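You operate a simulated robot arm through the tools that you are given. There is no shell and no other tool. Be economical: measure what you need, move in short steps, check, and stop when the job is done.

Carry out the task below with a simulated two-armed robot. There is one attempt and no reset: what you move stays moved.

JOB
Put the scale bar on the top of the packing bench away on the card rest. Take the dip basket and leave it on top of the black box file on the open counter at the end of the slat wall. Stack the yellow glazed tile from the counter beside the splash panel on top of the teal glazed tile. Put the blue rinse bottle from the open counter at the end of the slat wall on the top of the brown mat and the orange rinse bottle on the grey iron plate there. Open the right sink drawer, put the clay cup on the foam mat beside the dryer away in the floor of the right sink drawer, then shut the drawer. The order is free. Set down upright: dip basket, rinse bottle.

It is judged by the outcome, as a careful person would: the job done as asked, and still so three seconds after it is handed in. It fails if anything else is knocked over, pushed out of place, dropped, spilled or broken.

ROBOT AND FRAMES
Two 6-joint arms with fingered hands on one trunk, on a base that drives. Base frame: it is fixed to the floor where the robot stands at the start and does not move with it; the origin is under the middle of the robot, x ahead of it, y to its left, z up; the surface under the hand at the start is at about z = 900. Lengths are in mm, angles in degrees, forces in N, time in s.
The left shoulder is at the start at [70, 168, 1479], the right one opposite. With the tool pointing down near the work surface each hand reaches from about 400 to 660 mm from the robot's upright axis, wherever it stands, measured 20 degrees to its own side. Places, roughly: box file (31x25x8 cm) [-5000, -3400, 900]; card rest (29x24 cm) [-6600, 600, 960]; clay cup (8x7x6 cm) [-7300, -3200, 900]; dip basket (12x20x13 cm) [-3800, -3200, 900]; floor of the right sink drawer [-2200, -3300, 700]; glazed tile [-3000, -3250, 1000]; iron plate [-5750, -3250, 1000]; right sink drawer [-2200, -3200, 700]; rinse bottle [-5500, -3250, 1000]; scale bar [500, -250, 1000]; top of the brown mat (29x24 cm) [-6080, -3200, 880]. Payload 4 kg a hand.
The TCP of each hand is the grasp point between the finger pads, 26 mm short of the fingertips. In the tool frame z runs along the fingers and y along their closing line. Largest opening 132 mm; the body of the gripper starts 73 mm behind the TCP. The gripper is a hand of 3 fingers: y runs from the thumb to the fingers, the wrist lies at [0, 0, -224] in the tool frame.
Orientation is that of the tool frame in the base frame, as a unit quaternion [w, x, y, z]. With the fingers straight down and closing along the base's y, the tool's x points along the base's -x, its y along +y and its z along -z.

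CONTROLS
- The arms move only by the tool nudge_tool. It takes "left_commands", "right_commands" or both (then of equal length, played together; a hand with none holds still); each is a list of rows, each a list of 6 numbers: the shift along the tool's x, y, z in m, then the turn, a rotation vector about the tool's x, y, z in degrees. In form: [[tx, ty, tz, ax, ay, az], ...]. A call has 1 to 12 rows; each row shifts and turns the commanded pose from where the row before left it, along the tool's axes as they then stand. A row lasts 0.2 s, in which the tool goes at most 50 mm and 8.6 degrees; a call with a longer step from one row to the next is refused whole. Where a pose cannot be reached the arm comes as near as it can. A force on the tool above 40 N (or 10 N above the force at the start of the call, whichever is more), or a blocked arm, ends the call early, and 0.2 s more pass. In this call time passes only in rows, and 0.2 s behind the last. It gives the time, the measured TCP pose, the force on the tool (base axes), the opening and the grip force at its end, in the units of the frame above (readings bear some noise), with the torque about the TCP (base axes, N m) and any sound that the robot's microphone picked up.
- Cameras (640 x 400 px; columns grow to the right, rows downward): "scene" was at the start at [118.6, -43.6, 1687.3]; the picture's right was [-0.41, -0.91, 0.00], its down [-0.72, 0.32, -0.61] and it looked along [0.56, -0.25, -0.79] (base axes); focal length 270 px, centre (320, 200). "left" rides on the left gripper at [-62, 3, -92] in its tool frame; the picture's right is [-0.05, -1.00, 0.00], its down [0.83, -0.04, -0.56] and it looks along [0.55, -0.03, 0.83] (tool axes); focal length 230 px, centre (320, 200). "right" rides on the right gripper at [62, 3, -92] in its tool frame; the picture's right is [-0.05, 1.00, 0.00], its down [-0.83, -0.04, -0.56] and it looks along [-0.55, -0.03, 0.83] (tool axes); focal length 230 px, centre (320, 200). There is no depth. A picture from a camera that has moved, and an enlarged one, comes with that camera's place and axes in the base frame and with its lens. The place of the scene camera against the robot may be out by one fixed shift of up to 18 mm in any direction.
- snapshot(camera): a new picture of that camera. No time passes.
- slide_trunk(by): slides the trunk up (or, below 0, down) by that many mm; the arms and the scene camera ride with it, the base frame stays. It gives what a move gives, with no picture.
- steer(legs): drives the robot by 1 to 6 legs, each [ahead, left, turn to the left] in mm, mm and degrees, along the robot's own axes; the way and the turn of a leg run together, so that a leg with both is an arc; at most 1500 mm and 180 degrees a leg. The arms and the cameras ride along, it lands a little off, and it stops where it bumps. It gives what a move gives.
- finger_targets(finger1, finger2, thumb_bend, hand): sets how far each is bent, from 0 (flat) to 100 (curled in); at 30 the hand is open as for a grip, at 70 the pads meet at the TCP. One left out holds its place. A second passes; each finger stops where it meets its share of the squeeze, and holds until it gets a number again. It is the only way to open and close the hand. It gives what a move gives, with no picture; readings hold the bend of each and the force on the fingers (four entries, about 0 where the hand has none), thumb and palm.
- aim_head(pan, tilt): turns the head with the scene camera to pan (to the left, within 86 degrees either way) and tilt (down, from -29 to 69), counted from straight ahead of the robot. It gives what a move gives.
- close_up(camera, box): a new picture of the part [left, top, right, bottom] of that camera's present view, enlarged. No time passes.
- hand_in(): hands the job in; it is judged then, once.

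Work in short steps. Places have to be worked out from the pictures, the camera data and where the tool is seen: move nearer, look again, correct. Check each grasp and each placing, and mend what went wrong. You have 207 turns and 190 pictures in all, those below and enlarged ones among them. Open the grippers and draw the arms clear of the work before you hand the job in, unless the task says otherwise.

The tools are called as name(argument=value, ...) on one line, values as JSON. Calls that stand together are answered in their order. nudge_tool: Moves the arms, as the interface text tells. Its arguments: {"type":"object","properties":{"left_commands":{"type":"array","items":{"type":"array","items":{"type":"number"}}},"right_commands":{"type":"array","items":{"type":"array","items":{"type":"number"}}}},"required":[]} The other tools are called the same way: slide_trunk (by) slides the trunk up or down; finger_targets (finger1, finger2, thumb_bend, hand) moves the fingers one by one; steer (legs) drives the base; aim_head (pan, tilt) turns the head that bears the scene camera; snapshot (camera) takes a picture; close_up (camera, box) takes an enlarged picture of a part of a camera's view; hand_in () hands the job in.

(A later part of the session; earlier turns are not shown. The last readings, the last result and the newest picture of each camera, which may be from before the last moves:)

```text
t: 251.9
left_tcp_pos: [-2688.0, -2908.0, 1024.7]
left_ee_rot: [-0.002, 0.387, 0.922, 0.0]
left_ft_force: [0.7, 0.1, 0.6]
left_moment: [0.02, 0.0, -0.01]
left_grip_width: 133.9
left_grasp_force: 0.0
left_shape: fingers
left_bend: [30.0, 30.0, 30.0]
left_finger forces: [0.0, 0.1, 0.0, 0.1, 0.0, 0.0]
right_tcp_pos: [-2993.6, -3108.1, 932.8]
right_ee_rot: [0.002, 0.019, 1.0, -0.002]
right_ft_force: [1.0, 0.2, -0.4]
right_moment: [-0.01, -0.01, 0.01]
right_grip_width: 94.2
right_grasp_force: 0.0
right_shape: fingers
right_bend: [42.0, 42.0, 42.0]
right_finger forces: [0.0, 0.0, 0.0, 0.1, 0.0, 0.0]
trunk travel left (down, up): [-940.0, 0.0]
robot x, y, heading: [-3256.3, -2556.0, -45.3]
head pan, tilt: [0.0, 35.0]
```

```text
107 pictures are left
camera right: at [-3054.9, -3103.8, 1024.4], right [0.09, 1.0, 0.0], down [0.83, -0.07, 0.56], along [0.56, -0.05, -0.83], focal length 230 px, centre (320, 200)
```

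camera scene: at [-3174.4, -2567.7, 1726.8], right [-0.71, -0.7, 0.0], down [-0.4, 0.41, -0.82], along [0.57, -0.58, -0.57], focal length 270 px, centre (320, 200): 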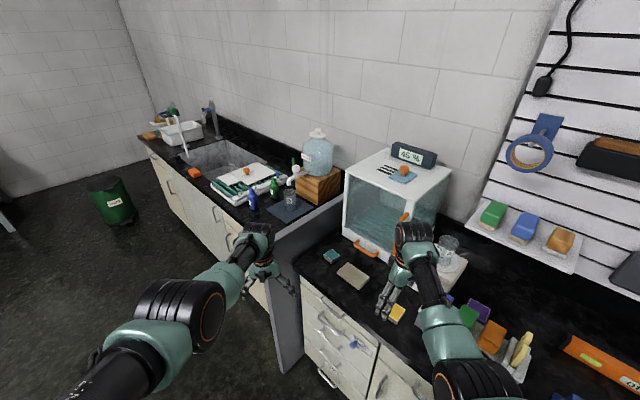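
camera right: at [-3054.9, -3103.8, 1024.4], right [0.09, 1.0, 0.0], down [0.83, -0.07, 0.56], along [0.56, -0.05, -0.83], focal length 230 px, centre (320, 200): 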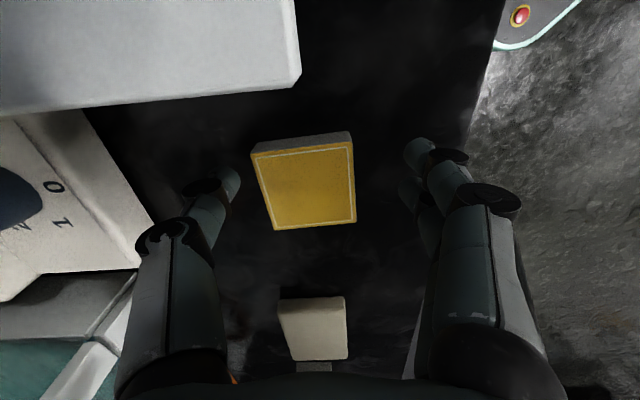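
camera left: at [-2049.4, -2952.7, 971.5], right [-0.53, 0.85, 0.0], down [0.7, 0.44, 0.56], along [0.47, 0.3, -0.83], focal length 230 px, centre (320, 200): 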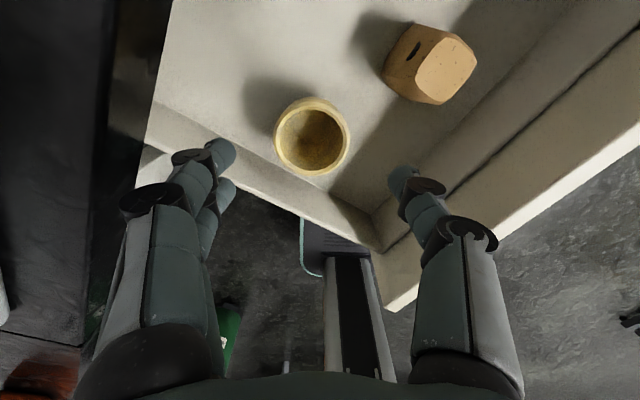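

The tile is a 58 mm square, axis-aligned, centred at (-2977, -3118), top ≈ 898. I'll recentre and descend to TCP ≈ 916.

nudge_tool(right_commands=[[-0.017, -0.01, 0, 0, 0, 0], [0, 0, 0.01, 0, 0, 0], [0, 0, 0.006, 0, 0, 0]])

finger_targets(hand="right", finger1=70, finger2=70, thumb_bend=70)

snapshot(camera="right")

```text
t: 252.7
left_tcp_pos: [-2687.5, -2909.2, 1024.9]
left_ee_rot: [-0.002, 0.387, 0.922, 0.0]
left_ft_force: [-0.3, -0.6, -0.1]
left_moment: [-0.02, -0.02, -0.04]
left_grip_width: 134.3
left_grasp_force: 0.1
left_shape: fingers
left_bend: [30.0, 30.0, 30.0]
left_finger forces: [0.0, 0.0, 0.0, 0.1, 0.0, 0.0]
right_tcp_pos: [-2977.2, -3121.4, 916.0]
right_ee_rot: [0.001, 0.018, 1.0, -0.003]
right_ft_force: [0.0, 0.1, 1.0]
right_moment: [0.01, -0.02, 0.01]
right_grip_width: 94.1
right_grasp_force: 0.0
right_shape: fingers
right_bend: [42.0, 42.0, 42.0]
right_finger forces: [0.1, 0.1, 0.1, 0.0, 0.1, 0.1]
trunk travel left (down, up): [-940.0, 0.0]
robot x, y, heading: [-3264.6, -2555.8, -45.3]
head pan, tilt: [0.0, 35.0]
```

```text
t: 253.7
left_tcp_pos: [-2688.0, -2909.3, 1024.1]
left_ee_rot: [-0.004, 0.387, 0.922, 0.0]
left_ft_force: [0.0, 0.5, 0.5]
left_moment: [0.02, -0.02, -0.01]
left_grip_width: 134.3
left_grasp_force: 0.0
left_shape: fingers
left_bend: [30.0, 30.0, 30.0]
left_finger forces: [0.1, 0.0, 0.0, 0.0, 0.0, 0.0]
right_tcp_pos: [-2976.6, -3121.4, 915.2]
right_ee_rot: [0.002, 0.019, 1.0, -0.002]
right_ft_force: [0.4, 0.0, -0.2]
right_moment: [-0.02, 0.02, 0.0]
right_grip_width: 56.7
right_grasp_force: 19.6
right_shape: fingers
right_bend: [52.0, 51.0, 61.0]
right_finger forces: [9.8, 9.5, 0.1, 0.0, 19.5, 0.0]
trunk travel left (down, up): [-940.0, 0.0]
robot x, y, heading: [-3256.6, -2554.9, -45.4]
head pan, tilt: [0.0, 35.0]
```

```text
106 pictures are left
camera right: at [-3038.2, -3116.4, 1008.5], right [0.09, 1.0, 0.0], down [0.83, -0.07, 0.56], along [0.56, -0.05, -0.83], focal length 230 px, centre (320, 200)
```

right: 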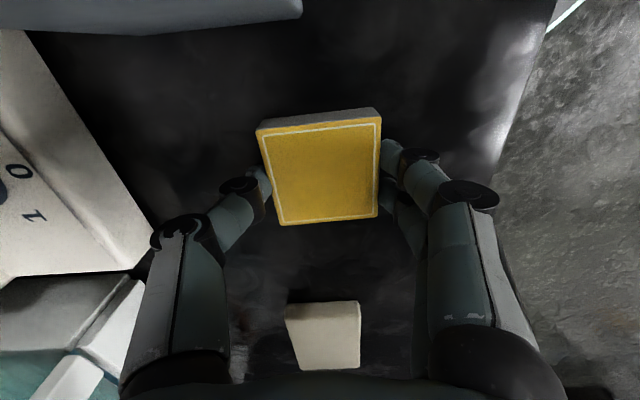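

Yellow tile gripped (56.7 mm, 20 N). I'll lift it, and swing the left hand outward so it will clear the splash panel.

nudge_tool(right_commands=[[0, 0, -0.03, 0, 0, 0], [0, 0, -0.03, 0, 0, 0], [0, 0, 0, 0, 0, 0], [0, 0, 0, 0, 0, 0], [0, 0, 0, 0, 0, 0], [0, 0, 0, 0, 0, 0], [0, 0, 0, 0, 0, 0], [0, 0, 0, 0, 0, 0], [0, 0, 0, 0, 0, 0], [0, 0, 0, 0, 0, 0]], left_commands=[[0.005, 0.038, 0, 0, 0, -3], [0.01, 0.037, 0, 0, 0, -3], [0.015, 0.036, 0, 0, 0, -3], [0.02, 0.036, 0, 0, 0, -3], [0.022, 0.036, 0, 0, 0, -3], [0.025, 0.036, 0, 0, 0, -3], [0.027, 0.034, 0, 0, 0, -3], [0.027, 0.034, 0, 0, 0, -3], [0.027, 0.034, 0, 0, 0, -3], [0.027, 0.034, 0, 0, 0, -3]])

snapshot(camera="scene")

```text
t: 255.9
left_tcp_pos: [-2674.1, -2515.8, 1027.0]
left_ee_rot: [-0.004, 0.135, 0.991, 0.0]
left_ft_force: [-0.2, 0.5, 0.7]
left_moment: [-0.02, 0.0, 0.02]
left_grip_width: 134.1
left_grasp_force: 0.1
left_shape: fingers
left_bend: [30.0, 30.0, 30.0]
left_finger forces: [0.1, 0.0, 0.1, 0.0, 0.1, 0.0]
right_tcp_pos: [-2975.3, -3120.7, 974.3]
right_ee_rot: [0.001, 0.018, 1.0, -0.003]
right_ft_force: [0.5, -0.1, -1.5]
right_moment: [-0.02, 0.02, 0.0]
right_grip_width: 56.4
right_grasp_force: 19.2
right_shape: fingers
right_bend: [52.0, 51.0, 61.0]
right_finger forces: [9.7, 9.7, 0.0, 0.0, 19.3, 0.1]
trunk travel left (down, up): [-940.0, 0.0]
robot x, y, heading: [-3260.1, -2552.8, -45.2]
head pan, tilt: [0.0, 35.0]
```

```text
105 pictures are left
camera scene: at [-3162.9, -2664.0, 1727.0], right [-0.71, -0.7, 0.0], down [-0.4, 0.41, -0.82], along [0.58, -0.58, -0.57], focal length 270 px, centre (320, 200)
```

scene: 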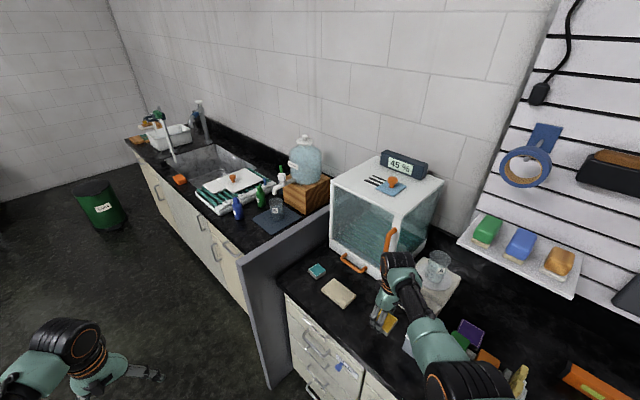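

The left hand is clear of the panel. I'll drive toward the teal tile.

steer(legs=[[190, 193, 0]])

snapshot(camera="right")

snapshot(camera="scene")

```text
t: 257.9
left_tcp_pos: [-2403.7, -2520.1, 1028.0]
left_ee_rot: [-0.002, 0.135, 0.991, 0.001]
left_ft_force: [-0.8, -0.1, 1.1]
left_moment: [0.02, 0.02, -0.01]
left_grip_width: 134.1
left_grasp_force: 0.0
left_shape: fingers
left_bend: [30.0, 30.0, 30.0]
left_finger forces: [0.0, 0.1, 0.0, 0.0, 0.0, 0.0]
right_tcp_pos: [-2704.7, -3124.4, 974.9]
right_ee_rot: [0.003, 0.018, 1.0, -0.001]
right_ft_force: [0.1, 0.2, -1.3]
right_moment: [-0.01, -0.02, -0.05]
right_grip_width: 56.3
right_grasp_force: 19.6
right_shape: fingers
right_bend: [52.0, 51.0, 61.0]
right_finger forces: [9.7, 9.7, 0.0, 0.1, 19.2, 0.1]
trunk travel left (down, up): [-940.0, 0.0]
robot x, y, heading: [-2985.5, -2560.1, -45.4]
head pan, tilt: [0.0, 35.0]
```

```text
104 pictures are left
camera right: at [-2766.2, -3120.9, 1066.9], right [0.09, 1.0, 0.0], down [0.83, -0.07, 0.56], along [0.56, -0.05, -0.83], focal length 230 px, centre (320, 200)
```

right: 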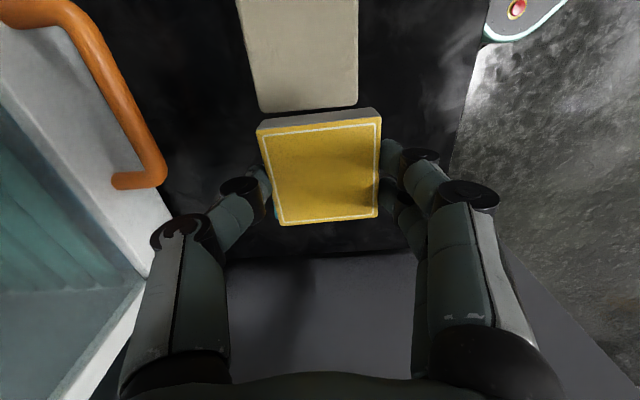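

```text
103 pictures are left
camera scene: at [-2894.2, -2670.5, 1727.0], right [-0.71, -0.7, 0.0], down [-0.4, 0.41, -0.82], along [0.58, -0.58, -0.57], focal length 270 px, centre (320, 200)
```

scene: 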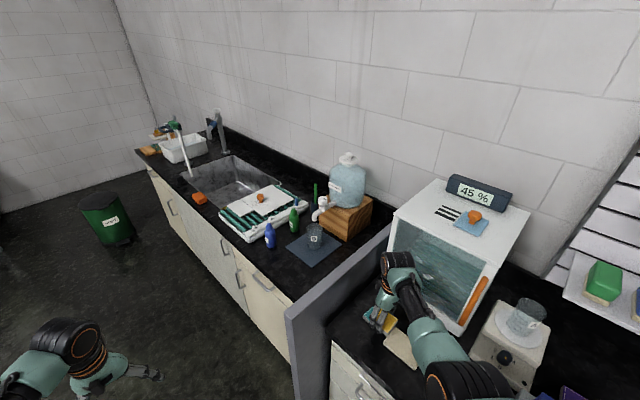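

The teal tile is mostly hidden under the held tile; I'll zoom from the scene camera.

close_up(camera="scene", box=[340, 270, 440, 350])

close_up(camera="right", box=[220, 100, 420, 260])

```text
5.00 times, centred on (390, 310) of scene
camera zoom: at [-2894.2, -2670.5, 1727.0], right [-0.71, -0.7, 0.0], down [-0.4, 0.41, -0.82], along [0.58, -0.58, -0.57], focal length 1349 px, centre (-30, -350)
```

zoom: 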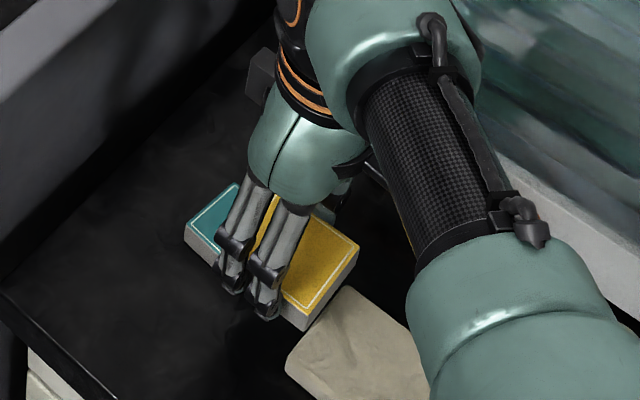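

```text
2.50 times, centred on (320, 180) of right
camera zoom: at [-2766.2, -3120.9, 1066.9], right [0.09, 1.0, 0.0], down [0.83, -0.07, 0.56], along [0.56, -0.05, -0.83], focal length 575 px, centre (320, 250)
```

zoom: 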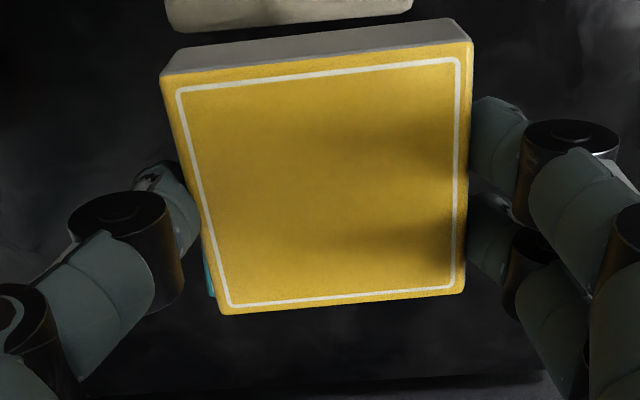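

Cross-checking both cameras, the teal tile centre is about (-2662, -3149). I'll drive [50, 11] to bring the yellow tile above it.

steer(legs=[[50, 11, 0]])

nudge_tool(right_commands=[[0, 0, 0.01, 0, 0, 0]])

close_up(camera="scene", box=[340, 250, 440, 330])

snapshot(camera="right")

```text
t: 258.8
left_tcp_pos: [-2365.9, -2543.6, 1030.2]
left_ee_rot: [0.0, 0.135, 0.991, -0.001]
left_ft_force: [-0.6, -0.8, 0.5]
left_moment: [-0.02, -0.06, 0.01]
left_grip_width: 133.9
left_grasp_force: 0.0
left_shape: fingers
left_bend: [30.0, 30.0, 30.0]
left_finger forces: [0.0, 0.0, 0.0, 0.0, 0.1, 0.0]
right_tcp_pos: [-2666.5, -3149.2, 978.1]
right_ee_rot: [0.005, 0.018, 1.0, -0.004]
right_ft_force: [-0.8, 0.3, -0.7]
right_moment: [-0.06, -0.05, -0.01]
right_grip_width: 56.6
right_grasp_force: 19.2
right_shape: fingers
right_bend: [52.0, 51.0, 61.0]
right_finger forces: [9.7, 9.7, 0.1, 0.1, 19.3, 0.0]
trunk travel left (down, up): [-940.0, 0.0]
robot x, y, heading: [-2945.7, -2587.7, -45.5]
head pan, tilt: [0.0, 35.0]
```

```text
t: 259.2
left_tcp_pos: [-2356.7, -2549.1, 1024.1]
left_ee_rot: [-0.007, 0.135, 0.991, 0.002]
left_ft_force: [1.0, -0.6, -0.2]
left_moment: [0.0, 0.03, 0.0]
left_grip_width: 134.2
left_grasp_force: 0.0
left_shape: fingers
left_bend: [30.0, 30.0, 30.0]
left_finger forces: [0.0, 0.0, 0.1, 0.1, 0.1, 0.0]
right_tcp_pos: [-2657.6, -3154.9, 961.9]
right_ee_rot: [0.0, 0.017, 1.0, -0.001]
right_ft_force: [0.1, 0.1, -1.6]
right_moment: [0.0, 0.06, 0.0]
right_grip_width: 56.5
right_grasp_force: 19.4
right_shape: fingers
right_bend: [52.0, 51.0, 61.0]
right_finger forces: [9.6, 9.7, 0.0, 0.0, 19.4, 0.0]
trunk travel left (down, up): [-940.0, 0.0]
robot x, y, heading: [-2947.5, -2583.8, -45.3]
head pan, tilt: [0.0, 35.0]
```

```text
5.00 times, centred on (390, 290) of scene
camera zoom: at [-2844.5, -2701.6, 1726.3], right [-0.71, -0.7, 0.0], down [-0.41, 0.41, -0.82], along [0.57, -0.58, -0.58], focal length 1349 px, centre (-30, -250)
```

zoom: 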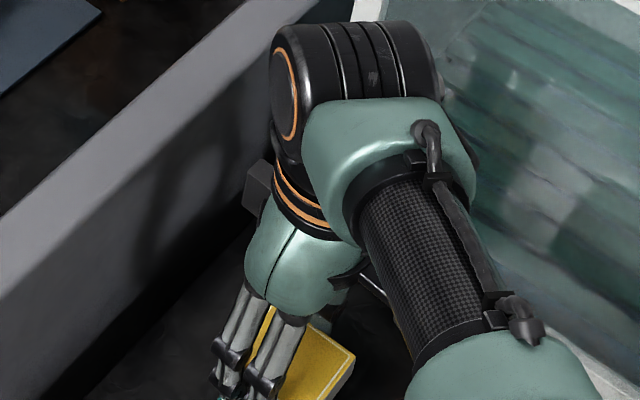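

```text
99 pictures are left
camera right: at [-2718.8, -3150.1, 1054.7], right [0.09, 1.0, 0.0], down [0.83, -0.07, 0.56], along [0.55, -0.05, -0.83], focal length 230 px, centre (320, 200)
```

right: 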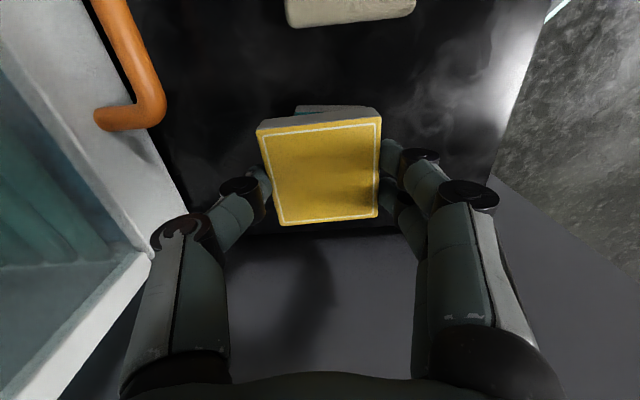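

close_up(camera="right", box=[240, 80, 400, 180])

```text
4.00 times, centred on (320, 130) of right
camera zoom: at [-2718.8, -3150.1, 1054.7], right [0.09, 1.0, 0.0], down [0.83, -0.07, 0.56], along [0.55, -0.05, -0.83], focal length 920 px, centre (320, 480)
```

zoom: 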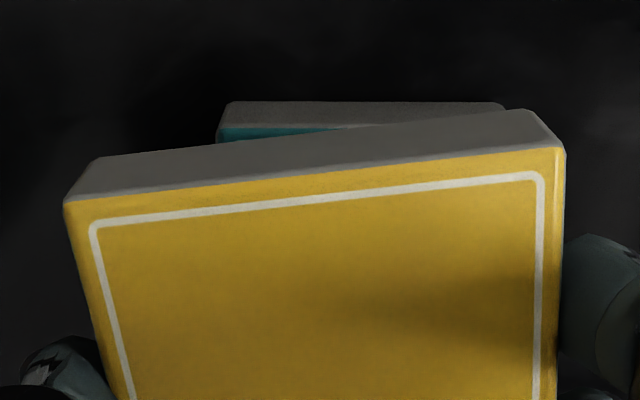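

Relative to the yellow tile, the teal centre is about (+2, +8) mm. I'll correct and lower to just above contact.

nudge_tool(right_commands=[[-0.002, 0.008, 0, 0, 0, 0], [0, 0, 0.012, 0, 0, 0], [0, 0, 0.008, 0, 0, 0]])

close_up(camera="right", box=[240, 80, 400, 180])

```text
t: 260.0
left_tcp_pos: [-2360.4, -2548.7, 1026.3]
left_ee_rot: [-0.004, 0.134, 0.991, 0.002]
left_ft_force: [-0.2, 0.5, 0.8]
left_moment: [0.0, -0.03, 0.01]
left_grip_width: 134.3
left_grasp_force: 0.0
left_shape: fingers
left_bend: [30.0, 30.0, 30.0]
left_finger forces: [0.1, 0.1, 0.0, 0.0, 0.1, 0.0]
right_tcp_pos: [-2659.6, -3144.6, 942.9]
right_ee_rot: [0.001, 0.018, 1.0, -0.002]
right_ft_force: [0.1, 0.4, -0.4]
right_moment: [0.01, 0.01, 0.0]
right_grip_width: 56.4
right_grasp_force: 19.4
right_shape: fingers
right_bend: [52.0, 51.0, 61.0]
right_finger forces: [9.7, 9.7, 0.0, 0.1, 19.2, 0.0]
trunk travel left (down, up): [-940.0, 0.0]
robot x, y, heading: [-2943.1, -2586.9, -45.3]
head pan, tilt: [0.0, 35.0]
```

```text
4.00 times, centred on (320, 130) of right
camera zoom: at [-2721.3, -3139.6, 1034.7], right [0.09, 1.0, 0.0], down [0.83, -0.07, 0.56], along [0.56, -0.05, -0.83], focal length 920 px, centre (320, 480)
```

zoom: 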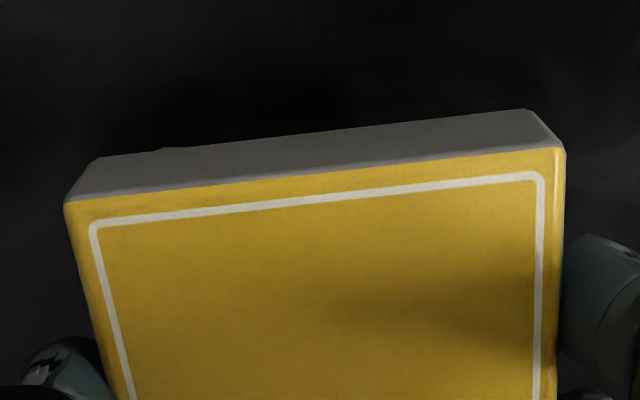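

Well aligned. Lower the last centimetre gently.

nudge_tool(right_commands=[[0, 0, 0.004, 0, 0, 0], [0, 0, 0.003, 0, 0, 0], [0, 0, 0.003, 0, 0, 0]])

```text
t: 260.8
left_tcp_pos: [-2360.8, -2547.5, 1027.1]
left_ee_rot: [-0.003, 0.135, 0.991, 0.0]
left_ft_force: [-0.9, 0.2, -0.5]
left_moment: [-0.02, 0.03, -0.06]
left_grip_width: 134.0
left_grasp_force: 0.0
left_shape: fingers
left_bend: [30.0, 30.0, 30.0]
left_finger forces: [0.1, 0.0, 0.0, 0.0, 0.0, 0.0]
right_tcp_pos: [-2659.4, -3145.3, 934.6]
right_ee_rot: [0.003, 0.018, 1.0, -0.003]
right_ft_force: [-1.1, -0.7, 7.4]
right_moment: [0.18, 0.04, 0.03]
right_grip_width: 56.4
right_grasp_force: 19.1
right_shape: fingers
right_bend: [52.0, 51.0, 61.0]
right_finger forces: [9.5, 9.4, 0.0, 0.0, 19.9, 0.1]
trunk travel left (down, up): [-940.0, 0.0]
robot x, y, heading: [-2944.2, -2588.0, -45.5]
head pan, tilt: [0.0, 35.0]
```

Contact at 7 N, right at the expected height. Release and lift.

finger_targets(hand="right", finger1=44, finger2=43, thumb_bend=52)

nudge_tool(right_commands=[[0, 0, -0.03, 0, 0, 0], [0, 0, -0.04, 0, 0, 0], [0, 0, -0.03, 0, 0, 0]])

snapshot(camera="right")

```text
t: 261.8
left_tcp_pos: [-2359.8, -2548.0, 1027.0]
left_ee_rot: [-0.003, 0.134, 0.991, 0.002]
left_ft_force: [0.2, 0.4, -0.4]
left_moment: [0.01, -0.01, -0.02]
left_grip_width: 134.3
left_grasp_force: 0.0
left_shape: fingers
left_bend: [30.0, 30.0, 30.0]
left_finger forces: [0.0, 0.0, 0.0, 0.1, 0.2, 0.0]
right_tcp_pos: [-2658.7, -3145.6, 933.1]
right_ee_rot: [0.001, 0.018, 1.0, 0.0]
right_ft_force: [-0.2, 0.4, 0.5]
right_moment: [0.03, -0.01, -0.01]
right_grip_width: 74.3
right_grasp_force: 0.4
right_shape: fingers
right_bend: [44.0, 43.0, 52.0]
right_finger forces: [0.1, 0.0, 0.0, 0.0, 0.1, 0.1]
trunk travel left (down, up): [-940.0, 0.0]
robot x, y, heading: [-2944.2, -2589.2, -45.4]
head pan, tilt: [0.0, 35.0]
```

```text
t: 262.6
left_tcp_pos: [-2358.9, -2548.3, 1026.1]
left_ee_rot: [-0.004, 0.134, 0.991, 0.0]
left_ft_force: [0.5, -0.1, -0.2]
left_moment: [-0.04, 0.0, 0.0]
left_grip_width: 134.1
left_grasp_force: 0.1
left_shape: fingers
left_bend: [30.0, 30.0, 30.0]
left_finger forces: [0.1, 0.0, 0.1, 0.0, 0.1, 0.0]
right_tcp_pos: [-2659.4, -3145.1, 1034.8]
right_ee_rot: [0.001, 0.018, 1.0, -0.001]
right_ft_force: [-0.6, -0.3, 0.0]
right_moment: [0.01, 0.02, 0.0]
right_grip_width: 74.6
right_grasp_force: 0.1
right_shape: fingers
right_bend: [44.0, 43.0, 52.0]
right_finger forces: [0.0, 0.0, 0.0, 0.1, 0.0, 0.0]
trunk travel left (down, up): [-940.0, 0.0]
robot x, y, heading: [-2945.6, -2586.8, -45.3]
head pan, tilt: [0.0, 35.0]
```

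```text
96 pictures are left
camera right: at [-2721.4, -3139.8, 1127.0], right [0.09, 1.0, 0.0], down [0.83, -0.07, 0.56], along [0.55, -0.05, -0.83], focal length 230 px, centre (320, 200)
```

right: 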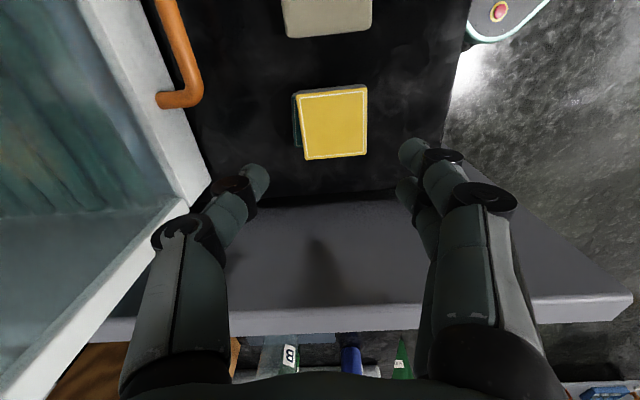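

The yellow tile sits squarely on the teal one. Now the dip basket: back away, face the counter at x≈-3600 and look.

steer(legs=[[-320, 316, 0], [0, 0, -44.7], [0, -680, 0]])

aim_head(pan=-8, tilt=38)

snapshot(camera="scene")

```text
t: 270.8
left_tcp_pos: [-3205.9, -2516.5, 1024.5]
left_ee_rot: [-0.004, 0.504, 0.864, 0.002]
left_ft_force: [0.6, -0.1, 0.2]
left_moment: [-0.03, 0.02, 0.0]
left_grip_width: 134.3
left_grasp_force: 0.0
left_shape: fingers
left_bend: [30.0, 30.0, 30.0]
left_finger forces: [0.0, 0.0, 0.0, 0.0, 0.0, 0.1]
right_tcp_pos: [-3841.3, -2725.9, 1035.1]
right_ee_rot: [0.0, 0.399, 0.917, -0.001]
right_ft_force: [0.3, 1.6, -1.0]
right_moment: [0.01, 0.02, -0.01]
right_grip_width: 74.5
right_grasp_force: 0.1
right_shape: fingers
right_bend: [44.0, 43.0, 52.0]
right_finger forces: [0.0, 0.1, 0.0, 0.0, 0.1, 0.1]
trunk travel left (down, up): [-940.0, 0.0]
robot x, y, heading: [-3654.0, -2130.4, -90.4]
head pan, tilt: [0.0, 35.0]
```

```text
t: 271.5
left_tcp_pos: [-3208.1, -2516.8, 1025.8]
left_ee_rot: [-0.003, 0.503, 0.864, 0.002]
left_ft_force: [0.5, -0.8, -0.5]
left_moment: [0.01, -0.04, -0.01]
left_grip_width: 134.1
left_grasp_force: 0.0
left_shape: fingers
left_bend: [30.0, 30.0, 30.0]
left_finger forces: [0.1, 0.0, 0.0, 0.0, 0.1, 0.0]
right_tcp_pos: [-3840.9, -2725.1, 1034.7]
right_ee_rot: [0.0, 0.399, 0.917, -0.002]
right_ft_force: [0.4, -0.2, 0.0]
right_moment: [0.01, 0.01, -0.02]
right_grip_width: 74.7
right_grasp_force: 0.0
right_shape: fingers
right_bend: [44.0, 43.0, 52.0]
right_finger forces: [0.0, 0.0, 0.0, 0.1, 0.0, 0.1]
trunk travel left (down, up): [-940.0, 0.0]
robot x, y, heading: [-3650.9, -2129.2, -90.4]
head pan, tilt: [-8.0, 38.0]
```

```text
95 pictures are left
camera scene: at [-3662.1, -2278.1, 1722.2], right [-0.99, 0.14, 0.0], down [0.09, 0.61, -0.79], along [-0.11, -0.78, -0.62], focal length 270 px, centre (320, 200)
```

scene: 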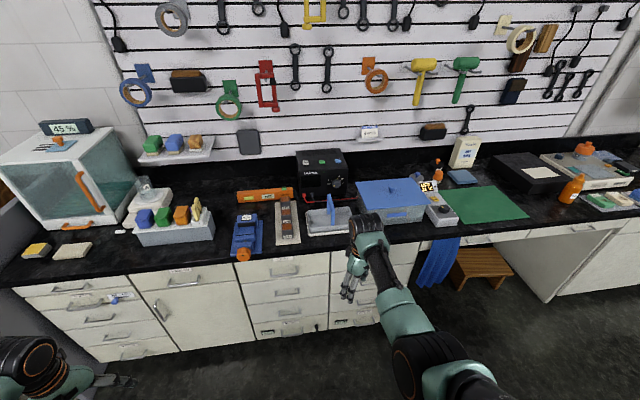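

close_up(camera="scene", box=[270, 170, 390, 250])

close_up(camera="scene", box=[400, 120, 640, 280])

```text
5.00 times, centred on (330, 210) of scene
camera zoom: at [-3662.1, -2278.1, 1722.2], right [-0.99, 0.14, 0.0], down [0.09, 0.61, -0.79], along [-0.11, -0.78, -0.62], focal length 1349 px, centre (270, 150)
```

zoom: 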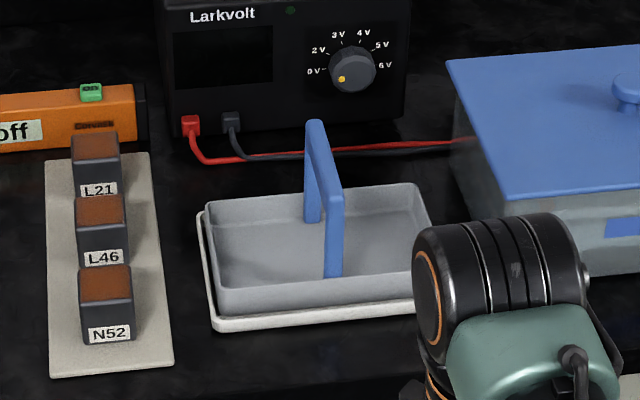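

```text
2.50 times, centred on (520, 200) of scene
camera zoom: at [-3662.1, -2278.1, 1722.2], right [-0.99, 0.14, 0.0], down [0.09, 0.61, -0.79], along [-0.11, -0.78, -0.62], focal length 674 px, centre (-180, 200)
```

zoom: 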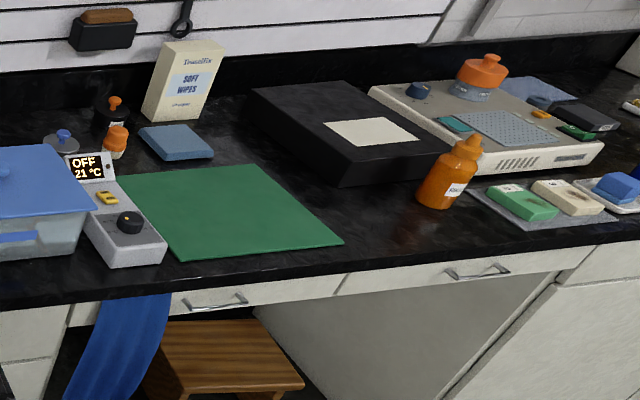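

The basket's blue arch handle runs along y, top bar near (-3825, -3144, ~1005). I'll rotate the right hand to close along x, raise it, and drive in.

nudge_tool(right_commands=[[0, 0, -0.01, 0, 0, 8.5], [0, 0, -0.01, 0, 0, 8.5], [0, 0, -0.01, 0, 0, 8.5], [0, 0, -0.01, 0, 0, 8.5], [0, 0, -0.01, 0, 0, 8.5]])

steer(legs=[[380, 16, 0.4]])

snapshot(camera="right")

```text
t: 272.7
left_tcp_pos: [-3207.9, -2516.7, 1025.9]
left_ee_rot: [-0.004, 0.504, 0.864, 0.001]
left_ft_force: [0.7, -0.2, 0.8]
left_moment: [0.0, 0.01, 0.0]
left_grip_width: 134.1
left_grasp_force: 0.0
left_shape: fingers
left_bend: [30.0, 30.0, 30.0]
left_finger forces: [0.1, 0.0, 0.0, 0.0, 0.0, 0.0]
right_tcp_pos: [-3840.9, -2724.9, 1085.3]
right_ee_rot: [0.001, 0.705, 0.709, 0.0]
right_ft_force: [-0.2, -0.5, 0.7]
right_moment: [0.0, 0.0, -0.05]
right_grip_width: 74.9
right_grasp_force: 0.0
right_shape: fingers
right_bend: [44.0, 43.0, 52.0]
right_finger forces: [0.1, 0.1, 0.0, 0.1, 0.0, 0.1]
trunk travel left (down, up): [-940.0, 0.0]
robot x, y, heading: [-3650.3, -2129.5, -90.5]
head pan, tilt: [-8.0, 38.0]
```

```text
t: 275.1
left_tcp_pos: [-3187.8, -2884.3, 1027.8]
left_ee_rot: [-0.002, 0.498, 0.867, 0.0]
left_ft_force: [-0.6, 1.2, -0.1]
left_moment: [0.0, 0.03, 0.0]
left_grip_width: 134.1
left_grasp_force: 0.2
left_shape: fingers
left_bend: [30.0, 30.0, 30.0]
left_finger forces: [0.0, 0.0, 0.0, 0.1, 0.0, 0.0]
right_tcp_pos: [-3818.3, -3100.4, 1085.3]
right_ee_rot: [0.002, 0.7, 0.714, -0.002]
right_ft_force: [0.3, -0.3, 0.7]
right_moment: [-0.02, 0.02, -0.02]
right_grip_width: 74.6
right_grasp_force: 0.0
right_shape: fingers
right_bend: [44.0, 43.0, 52.0]
right_finger forces: [0.0, 0.1, 0.0, 0.0, 0.1, 0.0]
trunk travel left (down, up): [-940.0, 0.0]
robot x, y, heading: [-3632.7, -2501.7, -89.8]
head pan, tilt: [-8.0, 38.0]
```

```text
92 pictures are left
camera right: at [-3816.3, -3039.8, 1177.7], right [1.0, -0.03, 0.0], down [-0.03, -0.83, 0.56], along [-0.02, -0.56, -0.83], focal length 230 px, centre (320, 200)
```

right: 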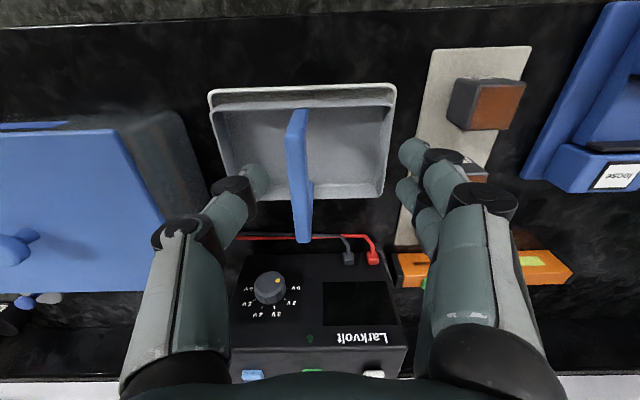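

Handle centre ≈ (-3837, -3140). I'll drive 40 ahead and 18 right, then re-check.

steer(legs=[[38, -18, 0]])

nudge_tool(right_commands=[[0, 0, 0.02, 0, 0, 0], [0, 0, 0.02, 0, 0, 0]])

snapshot(camera="right")

```text
t: 276.0
left_tcp_pos: [-3202.4, -2917.9, 1026.9]
left_ee_rot: [-0.002, 0.499, 0.867, -0.001]
left_ft_force: [-0.1, 0.6, 0.4]
left_moment: [-0.07, 0.06, 0.01]
left_grip_width: 134.0
left_grasp_force: 0.1
left_shape: fingers
left_bend: [30.0, 30.0, 30.0]
left_finger forces: [0.0, 0.0, 0.0, 0.0, 0.1, 0.0]
right_tcp_pos: [-3833.5, -3133.6, 1088.3]
right_ee_rot: [0.002, 0.7, 0.714, -0.005]
right_ft_force: [0.8, -0.6, 1.1]
right_moment: [-0.04, 0.04, 0.04]
right_grip_width: 74.4
right_grasp_force: 0.1
right_shape: fingers
right_bend: [44.0, 43.0, 52.0]
right_finger forces: [0.0, 0.1, 0.0, 0.0, 0.1, 0.0]
trunk travel left (down, up): [-940.0, 0.0]
robot x, y, heading: [-3651.1, -2541.7, -89.7]
head pan, tilt: [-8.0, 38.0]
```

```text
t: 276.6
left_tcp_pos: [-3205.2, -2921.6, 1027.5]
left_ee_rot: [-0.002, 0.499, 0.867, 0.002]
left_ft_force: [0.7, 0.2, -0.1]
left_moment: [0.0, -0.01, 0.01]
left_grip_width: 134.1
left_grasp_force: 0.0
left_shape: fingers
left_bend: [30.0, 30.0, 30.0]
left_finger forces: [0.1, 0.0, 0.1, 0.0, 0.0, 0.1]
right_tcp_pos: [-3834.7, -3137.0, 1047.8]
right_ee_rot: [0.003, 0.701, 0.713, -0.002]
right_ft_force: [0.2, 0.6, -0.1]
right_moment: [-0.05, 0.01, -0.01]
right_grip_width: 74.6
right_grasp_force: 0.2
right_shape: fingers
right_bend: [44.0, 43.0, 52.0]
right_finger forces: [0.0, 0.0, 0.0, 0.0, 0.1, 0.1]
trunk travel left (down, up): [-940.0, 0.0]
robot x, y, heading: [-3653.8, -2542.3, -89.4]
head pan, tilt: [-8.0, 38.0]
```

```text
91 pictures are left
camera right: at [-3832.3, -3076.6, 1139.1], right [1.0, -0.03, 0.0], down [-0.03, -0.83, 0.56], along [-0.02, -0.56, -0.83], focal length 230 px, centre (320, 200)
```

right: 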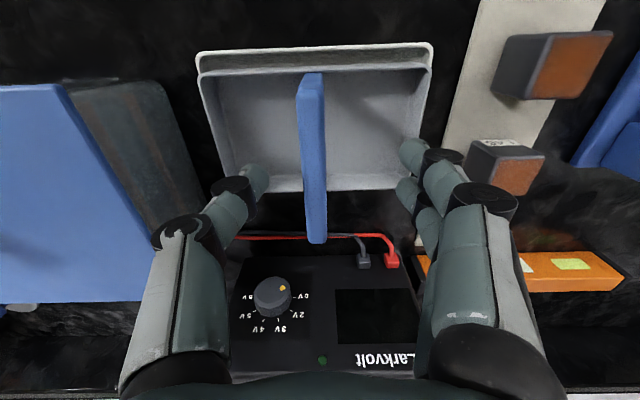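

Nearly centred. Small correction and descend to TCP ≈ 1000, then close.

nudge_tool(right_commands=[[-0.009, -0.003, 0.015, 0, 0, 0], [0, 0, 0.02, 0, 0, 0], [0, 0, 0.013, 0, 0, 0]])

finger_targets(hand="right", finger1=80, finger2=80, thumb_bend=80)

snapshot(camera="right")

```text
t: 277.4
left_tcp_pos: [-3206.0, -2923.5, 1026.4]
left_ee_rot: [-0.003, 0.499, 0.867, 0.003]
left_ft_force: [0.1, 0.0, -0.7]
left_moment: [0.01, -0.01, 0.0]
left_grip_width: 133.9
left_grasp_force: 0.1
left_shape: fingers
left_bend: [30.0, 30.0, 30.0]
left_finger forces: [0.0, 0.1, 0.0, 0.0, 0.0, 0.0]
right_tcp_pos: [-3840.0, -3149.6, 999.1]
right_ee_rot: [0.001, 0.701, 0.714, -0.001]
right_ft_force: [-0.3, -0.3, 0.3]
right_moment: [0.01, -0.03, -0.02]
right_grip_width: 74.5
right_grasp_force: 0.1
right_shape: fingers
right_bend: [44.0, 43.0, 52.0]
right_finger forces: [0.0, 0.1, 0.0, 0.0, 0.0, 0.0]
trunk travel left (down, up): [-940.0, 0.0]
robot x, y, heading: [-3652.1, -2542.2, -89.6]
head pan, tilt: [-8.0, 38.0]
```

```text
t: 278.4
left_tcp_pos: [-3206.8, -2923.4, 1026.4]
left_ee_rot: [-0.003, 0.499, 0.867, 0.003]
left_ft_force: [-0.4, -0.2, -1.5]
left_moment: [0.02, -0.04, -0.01]
left_grip_width: 134.2
left_grasp_force: 0.0
left_shape: fingers
left_bend: [30.0, 30.0, 30.0]
left_finger forces: [0.0, 0.0, 0.0, 0.0, 0.0, 0.0]
right_tcp_pos: [-3841.3, -3151.4, 998.7]
right_ee_rot: [0.001, 0.7, 0.714, -0.002]
right_ft_force: [0.7, 0.1, -2.5]
right_moment: [0.02, 0.03, -0.04]
right_grip_width: 0.0
right_grasp_force: 0.3
right_shape: fingers
right_bend: [75.0, 75.0, 78.0]
right_finger forces: [0.1, 0.2, 0.1, 0.0, 0.0, 0.0]
trunk travel left (down, up): [-940.0, 0.0]
robot x, y, heading: [-3648.8, -2539.3, -90.0]
head pan, tilt: [-8.0, 38.0]
```

```text
90 pictures are left
camera right: at [-3838.8, -3089.5, 1090.8], right [1.0, -0.03, 0.0], down [-0.03, -0.83, 0.56], along [-0.02, -0.56, -0.83], focal length 230 px, centre (320, 200)
```

right: 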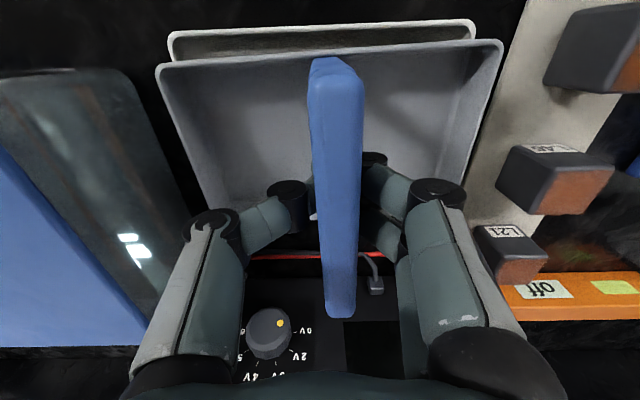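

The fingers closed beneath the bar: the bar is really near z≈1037. I'll open, rise 33 mm, recentre (+14 mm y), and pinch it properly.

finger_targets(hand="right", finger1=46, finger2=46, thumb_bend=46)

nudge_tool(right_commands=[[0.007, 0.003, -0.017, 0, 0, 0], [0.007, 0.002, -0.017, 0, 0, 0]])

finger_targets(hand="right", finger1=78, finger2=78, thumb_bend=78)

snapshot(camera="right")

```text
t: 279.4
left_tcp_pos: [-3205.7, -2924.4, 1026.5]
left_ee_rot: [-0.003, 0.499, 0.867, 0.003]
left_ft_force: [-0.7, 0.2, -0.2]
left_moment: [0.02, 0.02, 0.02]
left_grip_width: 134.1
left_grasp_force: 0.0
left_shape: fingers
left_bend: [30.0, 30.0, 30.0]
left_finger forces: [0.0, 0.1, 0.0, 0.0, 0.1, 0.0]
right_tcp_pos: [-3840.8, -3149.6, 997.8]
right_ee_rot: [0.002, 0.7, 0.714, -0.001]
right_ft_force: [0.3, -0.2, 0.5]
right_moment: [0.01, -0.02, 0.0]
right_grip_width: 80.5
right_grasp_force: 0.1
right_shape: fingers
right_bend: [46.0, 46.0, 46.0]
right_finger forces: [0.1, 0.0, 0.1, 0.0, 0.0, 0.1]
trunk travel left (down, up): [-940.0, 0.0]
robot x, y, heading: [-3650.5, -2539.1, -89.9]
head pan, tilt: [-8.0, 38.0]
```

```text
t: 280.0
left_tcp_pos: [-3206.0, -2921.8, 1025.8]
left_ee_rot: [-0.004, 0.499, 0.866, 0.002]
left_ft_force: [-0.5, -0.2, -0.1]
left_moment: [0.01, -0.01, 0.01]
left_grip_width: 134.0
left_grasp_force: 0.0
left_shape: fingers
left_bend: [30.0, 30.0, 30.0]
left_finger forces: [0.0, 0.0, 0.0, 0.0, 0.1, 0.0]
right_tcp_pos: [-3834.6, -3134.1, 1033.7]
right_ee_rot: [0.001, 0.7, 0.714, -0.001]
right_ft_force: [-0.5, -0.3, 0.0]
right_moment: [0.03, 0.01, 0.0]
right_grip_width: 80.9
right_grasp_force: 0.1
right_shape: fingers
right_bend: [46.0, 46.0, 46.0]
right_finger forces: [0.0, 0.1, 0.0, 0.0, 0.0, 0.0]
trunk travel left (down, up): [-940.0, 0.0]
robot x, y, heading: [-3649.7, -2544.0, -89.7]
head pan, tilt: [-8.0, 38.0]
```

```text
t: 281.0
left_tcp_pos: [-3205.7, -2923.7, 1025.6]
left_ee_rot: [-0.003, 0.499, 0.867, 0.003]
left_ft_force: [0.4, 0.2, 0.4]
left_moment: [0.04, 0.04, -0.03]
left_grip_width: 134.1
left_grasp_force: 0.0
left_shape: fingers
left_bend: [30.0, 30.0, 30.0]
left_finger forces: [0.0, 0.0, 0.1, 0.0, 0.1, 0.0]
right_tcp_pos: [-3835.4, -3134.4, 1032.8]
right_ee_rot: [0.001, 0.7, 0.714, -0.001]
right_ft_force: [0.0, -0.5, 1.0]
right_moment: [0.02, 0.01, 0.03]
right_grip_width: 14.8
right_grasp_force: 17.6
right_shape: fingers
right_bend: [70.0, 70.0, 68.0]
right_finger forces: [8.7, 8.3, 0.0, 0.0, 17.0, 0.0]
trunk travel left (down, up): [-940.0, 0.0]
robot x, y, heading: [-3650.8, -2542.8, -89.6]
head pan, tilt: [-8.0, 38.0]
```

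```text
89 pictures are left
camera right: at [-3832.9, -3074.7, 1125.1], right [1.0, -0.03, 0.0], down [-0.03, -0.83, 0.56], along [-0.02, -0.56, -0.83], focal length 230 px, centre (320, 200)
```

right: 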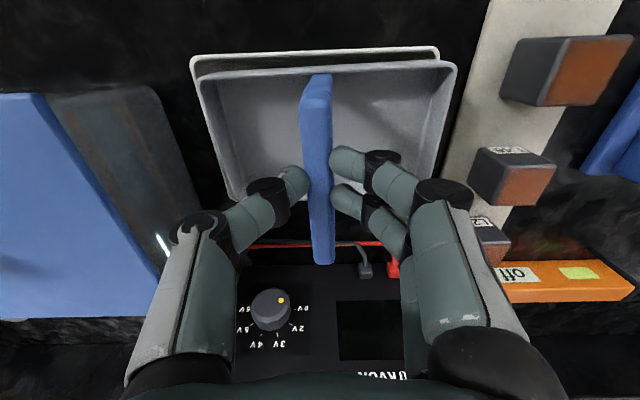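

Good pinch (14.8 mm, 17.6 N). Lift and check.

nudge_tool(right_commands=[[0, 0, -0.02, 0, 0, 0], [0, 0, -0.025, 0, 0, 0], [0, 0, -0.025, 0, 0, 0]])

snapshot(camera="right")

snapshot(camera="scene")

```text
t: 281.8
left_tcp_pos: [-3205.4, -2922.4, 1025.2]
left_ee_rot: [-0.003, 0.499, 0.867, 0.003]
left_ft_force: [0.1, -0.4, -0.3]
left_moment: [0.03, -0.02, 0.01]
left_grip_width: 134.0
left_grasp_force: 0.0
left_shape: fingers
left_bend: [30.0, 30.0, 30.0]
left_finger forces: [0.1, 0.1, 0.0, 0.0, 0.0, 0.1]
right_tcp_pos: [-3834.6, -3134.9, 1101.7]
right_ee_rot: [0.001, 0.7, 0.714, -0.001]
right_ft_force: [0.6, -0.1, -1.9]
right_moment: [0.03, 0.03, -0.02]
right_grip_width: 14.7
right_grasp_force: 17.1
right_shape: fingers
right_bend: [70.0, 70.0, 68.0]
right_finger forces: [8.8, 8.2, 0.0, 0.0, 17.1, 0.0]
trunk travel left (down, up): [-940.0, 0.0]
robot x, y, heading: [-3653.5, -2541.6, -89.9]
head pan, tilt: [-8.0, 38.0]
```

```text
88 pictures are left
camera right: at [-3832.6, -3072.7, 1194.3], right [1.0, -0.03, 0.0], down [-0.03, -0.83, 0.56], along [-0.02, -0.56, -0.83], focal length 230 px, centre (320, 200)
```

right: 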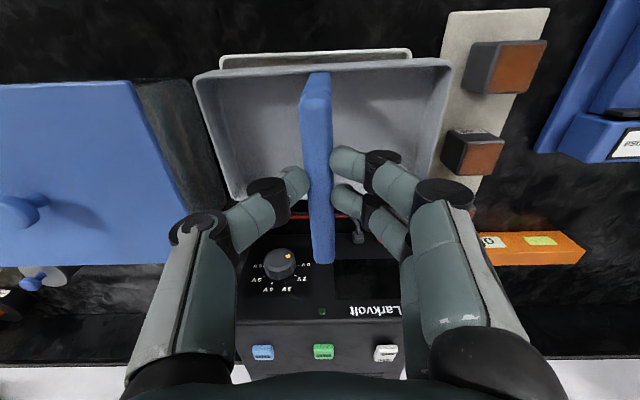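

```text
87 pictures are left
camera scene: at [-3663.0, -2690.4, 1722.2], right [-0.99, 0.13, 0.0], down [0.08, 0.61, -0.79], along [-0.11, -0.78, -0.62], focal length 270 px, centre (320, 200)
```

scene: 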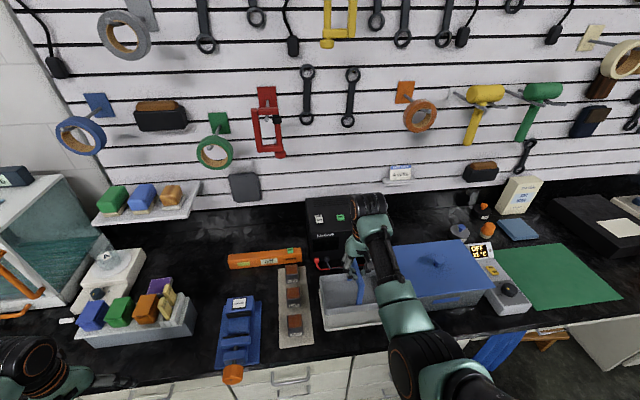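

The basket hangs level and its drip tray stayed. I'll back off, then try raising higher so the basket can pass above the orange bottle.

steer(legs=[[-480, 0, 0]])

nudge_tool(right_commands=[[-0.01, 0, -0.03, 0, 0, 0], [-0.01, 0, -0.03, 0, 0, 0], [-0.01, 0, -0.03, 0, 0, 0]])

```text
t: 284.6
left_tcp_pos: [-3206.8, -2439.1, 1025.9]
left_ee_rot: [-0.003, 0.496, 0.868, 0.004]
left_ft_force: [-0.7, -0.3, 0.9]
left_moment: [0.01, 0.0, 0.02]
left_grip_width: 134.2
left_grasp_force: 0.0
left_shape: fingers
left_bend: [30.0, 30.0, 30.0]
left_finger forces: [0.0, 0.0, 0.1, 0.0, 0.0, 0.1]
right_tcp_pos: [-3834.7, -2653.9, 1100.4]
right_ee_rot: [0.001, 0.698, 0.716, -0.001]
right_ft_force: [-0.5, -0.3, -2.4]
right_moment: [0.03, -0.02, 0.0]
right_grip_width: 15.1
right_grasp_force: 17.0
right_shape: fingers
right_bend: [70.0, 70.0, 68.0]
right_finger forces: [8.8, 8.3, 0.0, 0.0, 17.1, 0.0]
trunk travel left (down, up): [-940.0, 0.0]
robot x, y, heading: [-3651.3, -2055.6, -89.5]
head pan, tilt: [-8.0, 38.0]
```

```text
t: 285.4
left_tcp_pos: [-3207.7, -2437.2, 1027.2]
left_ee_rot: [-0.003, 0.496, 0.868, 0.003]
left_ft_force: [0.3, 0.7, 0.0]
left_moment: [0.0, -0.01, 0.01]
left_grip_width: 134.1
left_grasp_force: 0.0
left_shape: fingers
left_bend: [30.0, 30.0, 30.0]
left_finger forces: [0.0, 0.0, 0.0, 0.0, 0.1, 0.0]
right_tcp_pos: [-3834.7, -2684.1, 1188.9]
right_ee_rot: [0.0, 0.699, 0.716, 0.0]
right_ft_force: [0.2, 0.0, -1.5]
right_moment: [0.06, 0.01, 0.02]
right_grip_width: 14.9
right_grasp_force: 17.2
right_shape: fingers
right_bend: [71.0, 70.0, 68.0]
right_finger forces: [9.0, 8.2, 0.0, 0.0, 17.0, 0.1]
right hand out of reach, approached as far as the arm can: row 3
trunk travel left (down, up): [-940.0, 0.0]
robot x, y, heading: [-3656.6, -2061.7, -89.6]
head pan, tilt: [-8.0, 38.0]
```

Reached z≈1189 (basket bottom ≈1046). I'll travel with care: half turn, move into the aisle, complete the turn to heading 180°, run to x≈-5200, then face the counter at -70°.

steer(legs=[[0, 0, -45.4], [276, 276, 0], [0, 0, -45], [780, 0, 0], [780, -80, 0]])

aim_head(pan=45, tilt=35)

snapshot(camera="scene")

```text
t: 299.6
left_tcp_pos: [-5612.9, -2802.9, 1026.0]
left_ee_rot: [0.0, 0.968, 0.249, 0.004]
left_ft_force: [0.4, -0.8, -0.7]
left_moment: [-0.01, 0.0, -0.01]
left_grip_width: 134.1
left_grasp_force: 0.0
left_shape: fingers
left_bend: [30.0, 30.0, 30.0]
left_finger forces: [0.0, 0.0, 0.1, 0.0, 0.1, 0.2]
right_tcp_pos: [-5842.5, -2169.7, 1189.6]
right_ee_rot: [-0.001, 1.0, -0.001, -0.004]
right_ft_force: [-0.5, 0.2, -2.9]
right_moment: [-0.02, -0.01, -0.03]
right_grip_width: 14.7
right_grasp_force: 16.4
right_shape: fingers
right_bend: [71.0, 70.0, 68.0]
right_finger forces: [8.8, 8.1, 0.1, 0.0, 16.9, 0.0]
trunk travel left (down, up): [-940.0, 0.0]
robot x, y, heading: [-5224.8, -2366.0, 179.0]
head pan, tilt: [-8.0, 38.0]
```

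```text
t: 300.8
left_tcp_pos: [-5612.0, -2801.5, 1026.1]
left_ee_rot: [-0.001, 0.968, 0.25, 0.005]
left_ft_force: [0.0, 0.3, 0.0]
left_moment: [0.02, -0.04, -0.02]
left_grip_width: 134.2
left_grasp_force: 0.2
left_shape: fingers
left_bend: [30.0, 30.0, 30.0]
left_finger forces: [0.1, 0.0, 0.0, 0.0, 0.0, 0.0]
right_tcp_pos: [-5844.0, -2168.7, 1189.4]
right_ee_rot: [0.0, 1.0, -0.001, -0.002]
right_ft_force: [0.0, -0.1, -2.4]
right_moment: [0.03, -0.02, 0.05]
right_grip_width: 14.4
right_grasp_force: 16.9
right_shape: fingers
right_bend: [71.0, 70.0, 68.0]
right_finger forces: [8.7, 8.1, 0.1, 0.0, 16.9, 0.1]
trunk travel left (down, up): [-940.0, 0.0]
robot x, y, heading: [-5219.9, -2363.3, 179.1]
head pan, tilt: [45.0, 35.0]
```

```text
86 pictures are left
camera scene: at [-5335.3, -2438.4, 1726.8], right [-0.69, 0.72, 0.0], down [0.41, 0.4, -0.82], along [-0.59, -0.57, -0.57], focal length 270 px, centre (320, 200)
```

scene: 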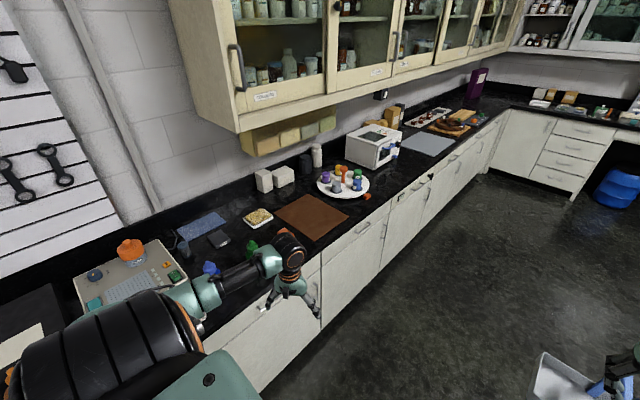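

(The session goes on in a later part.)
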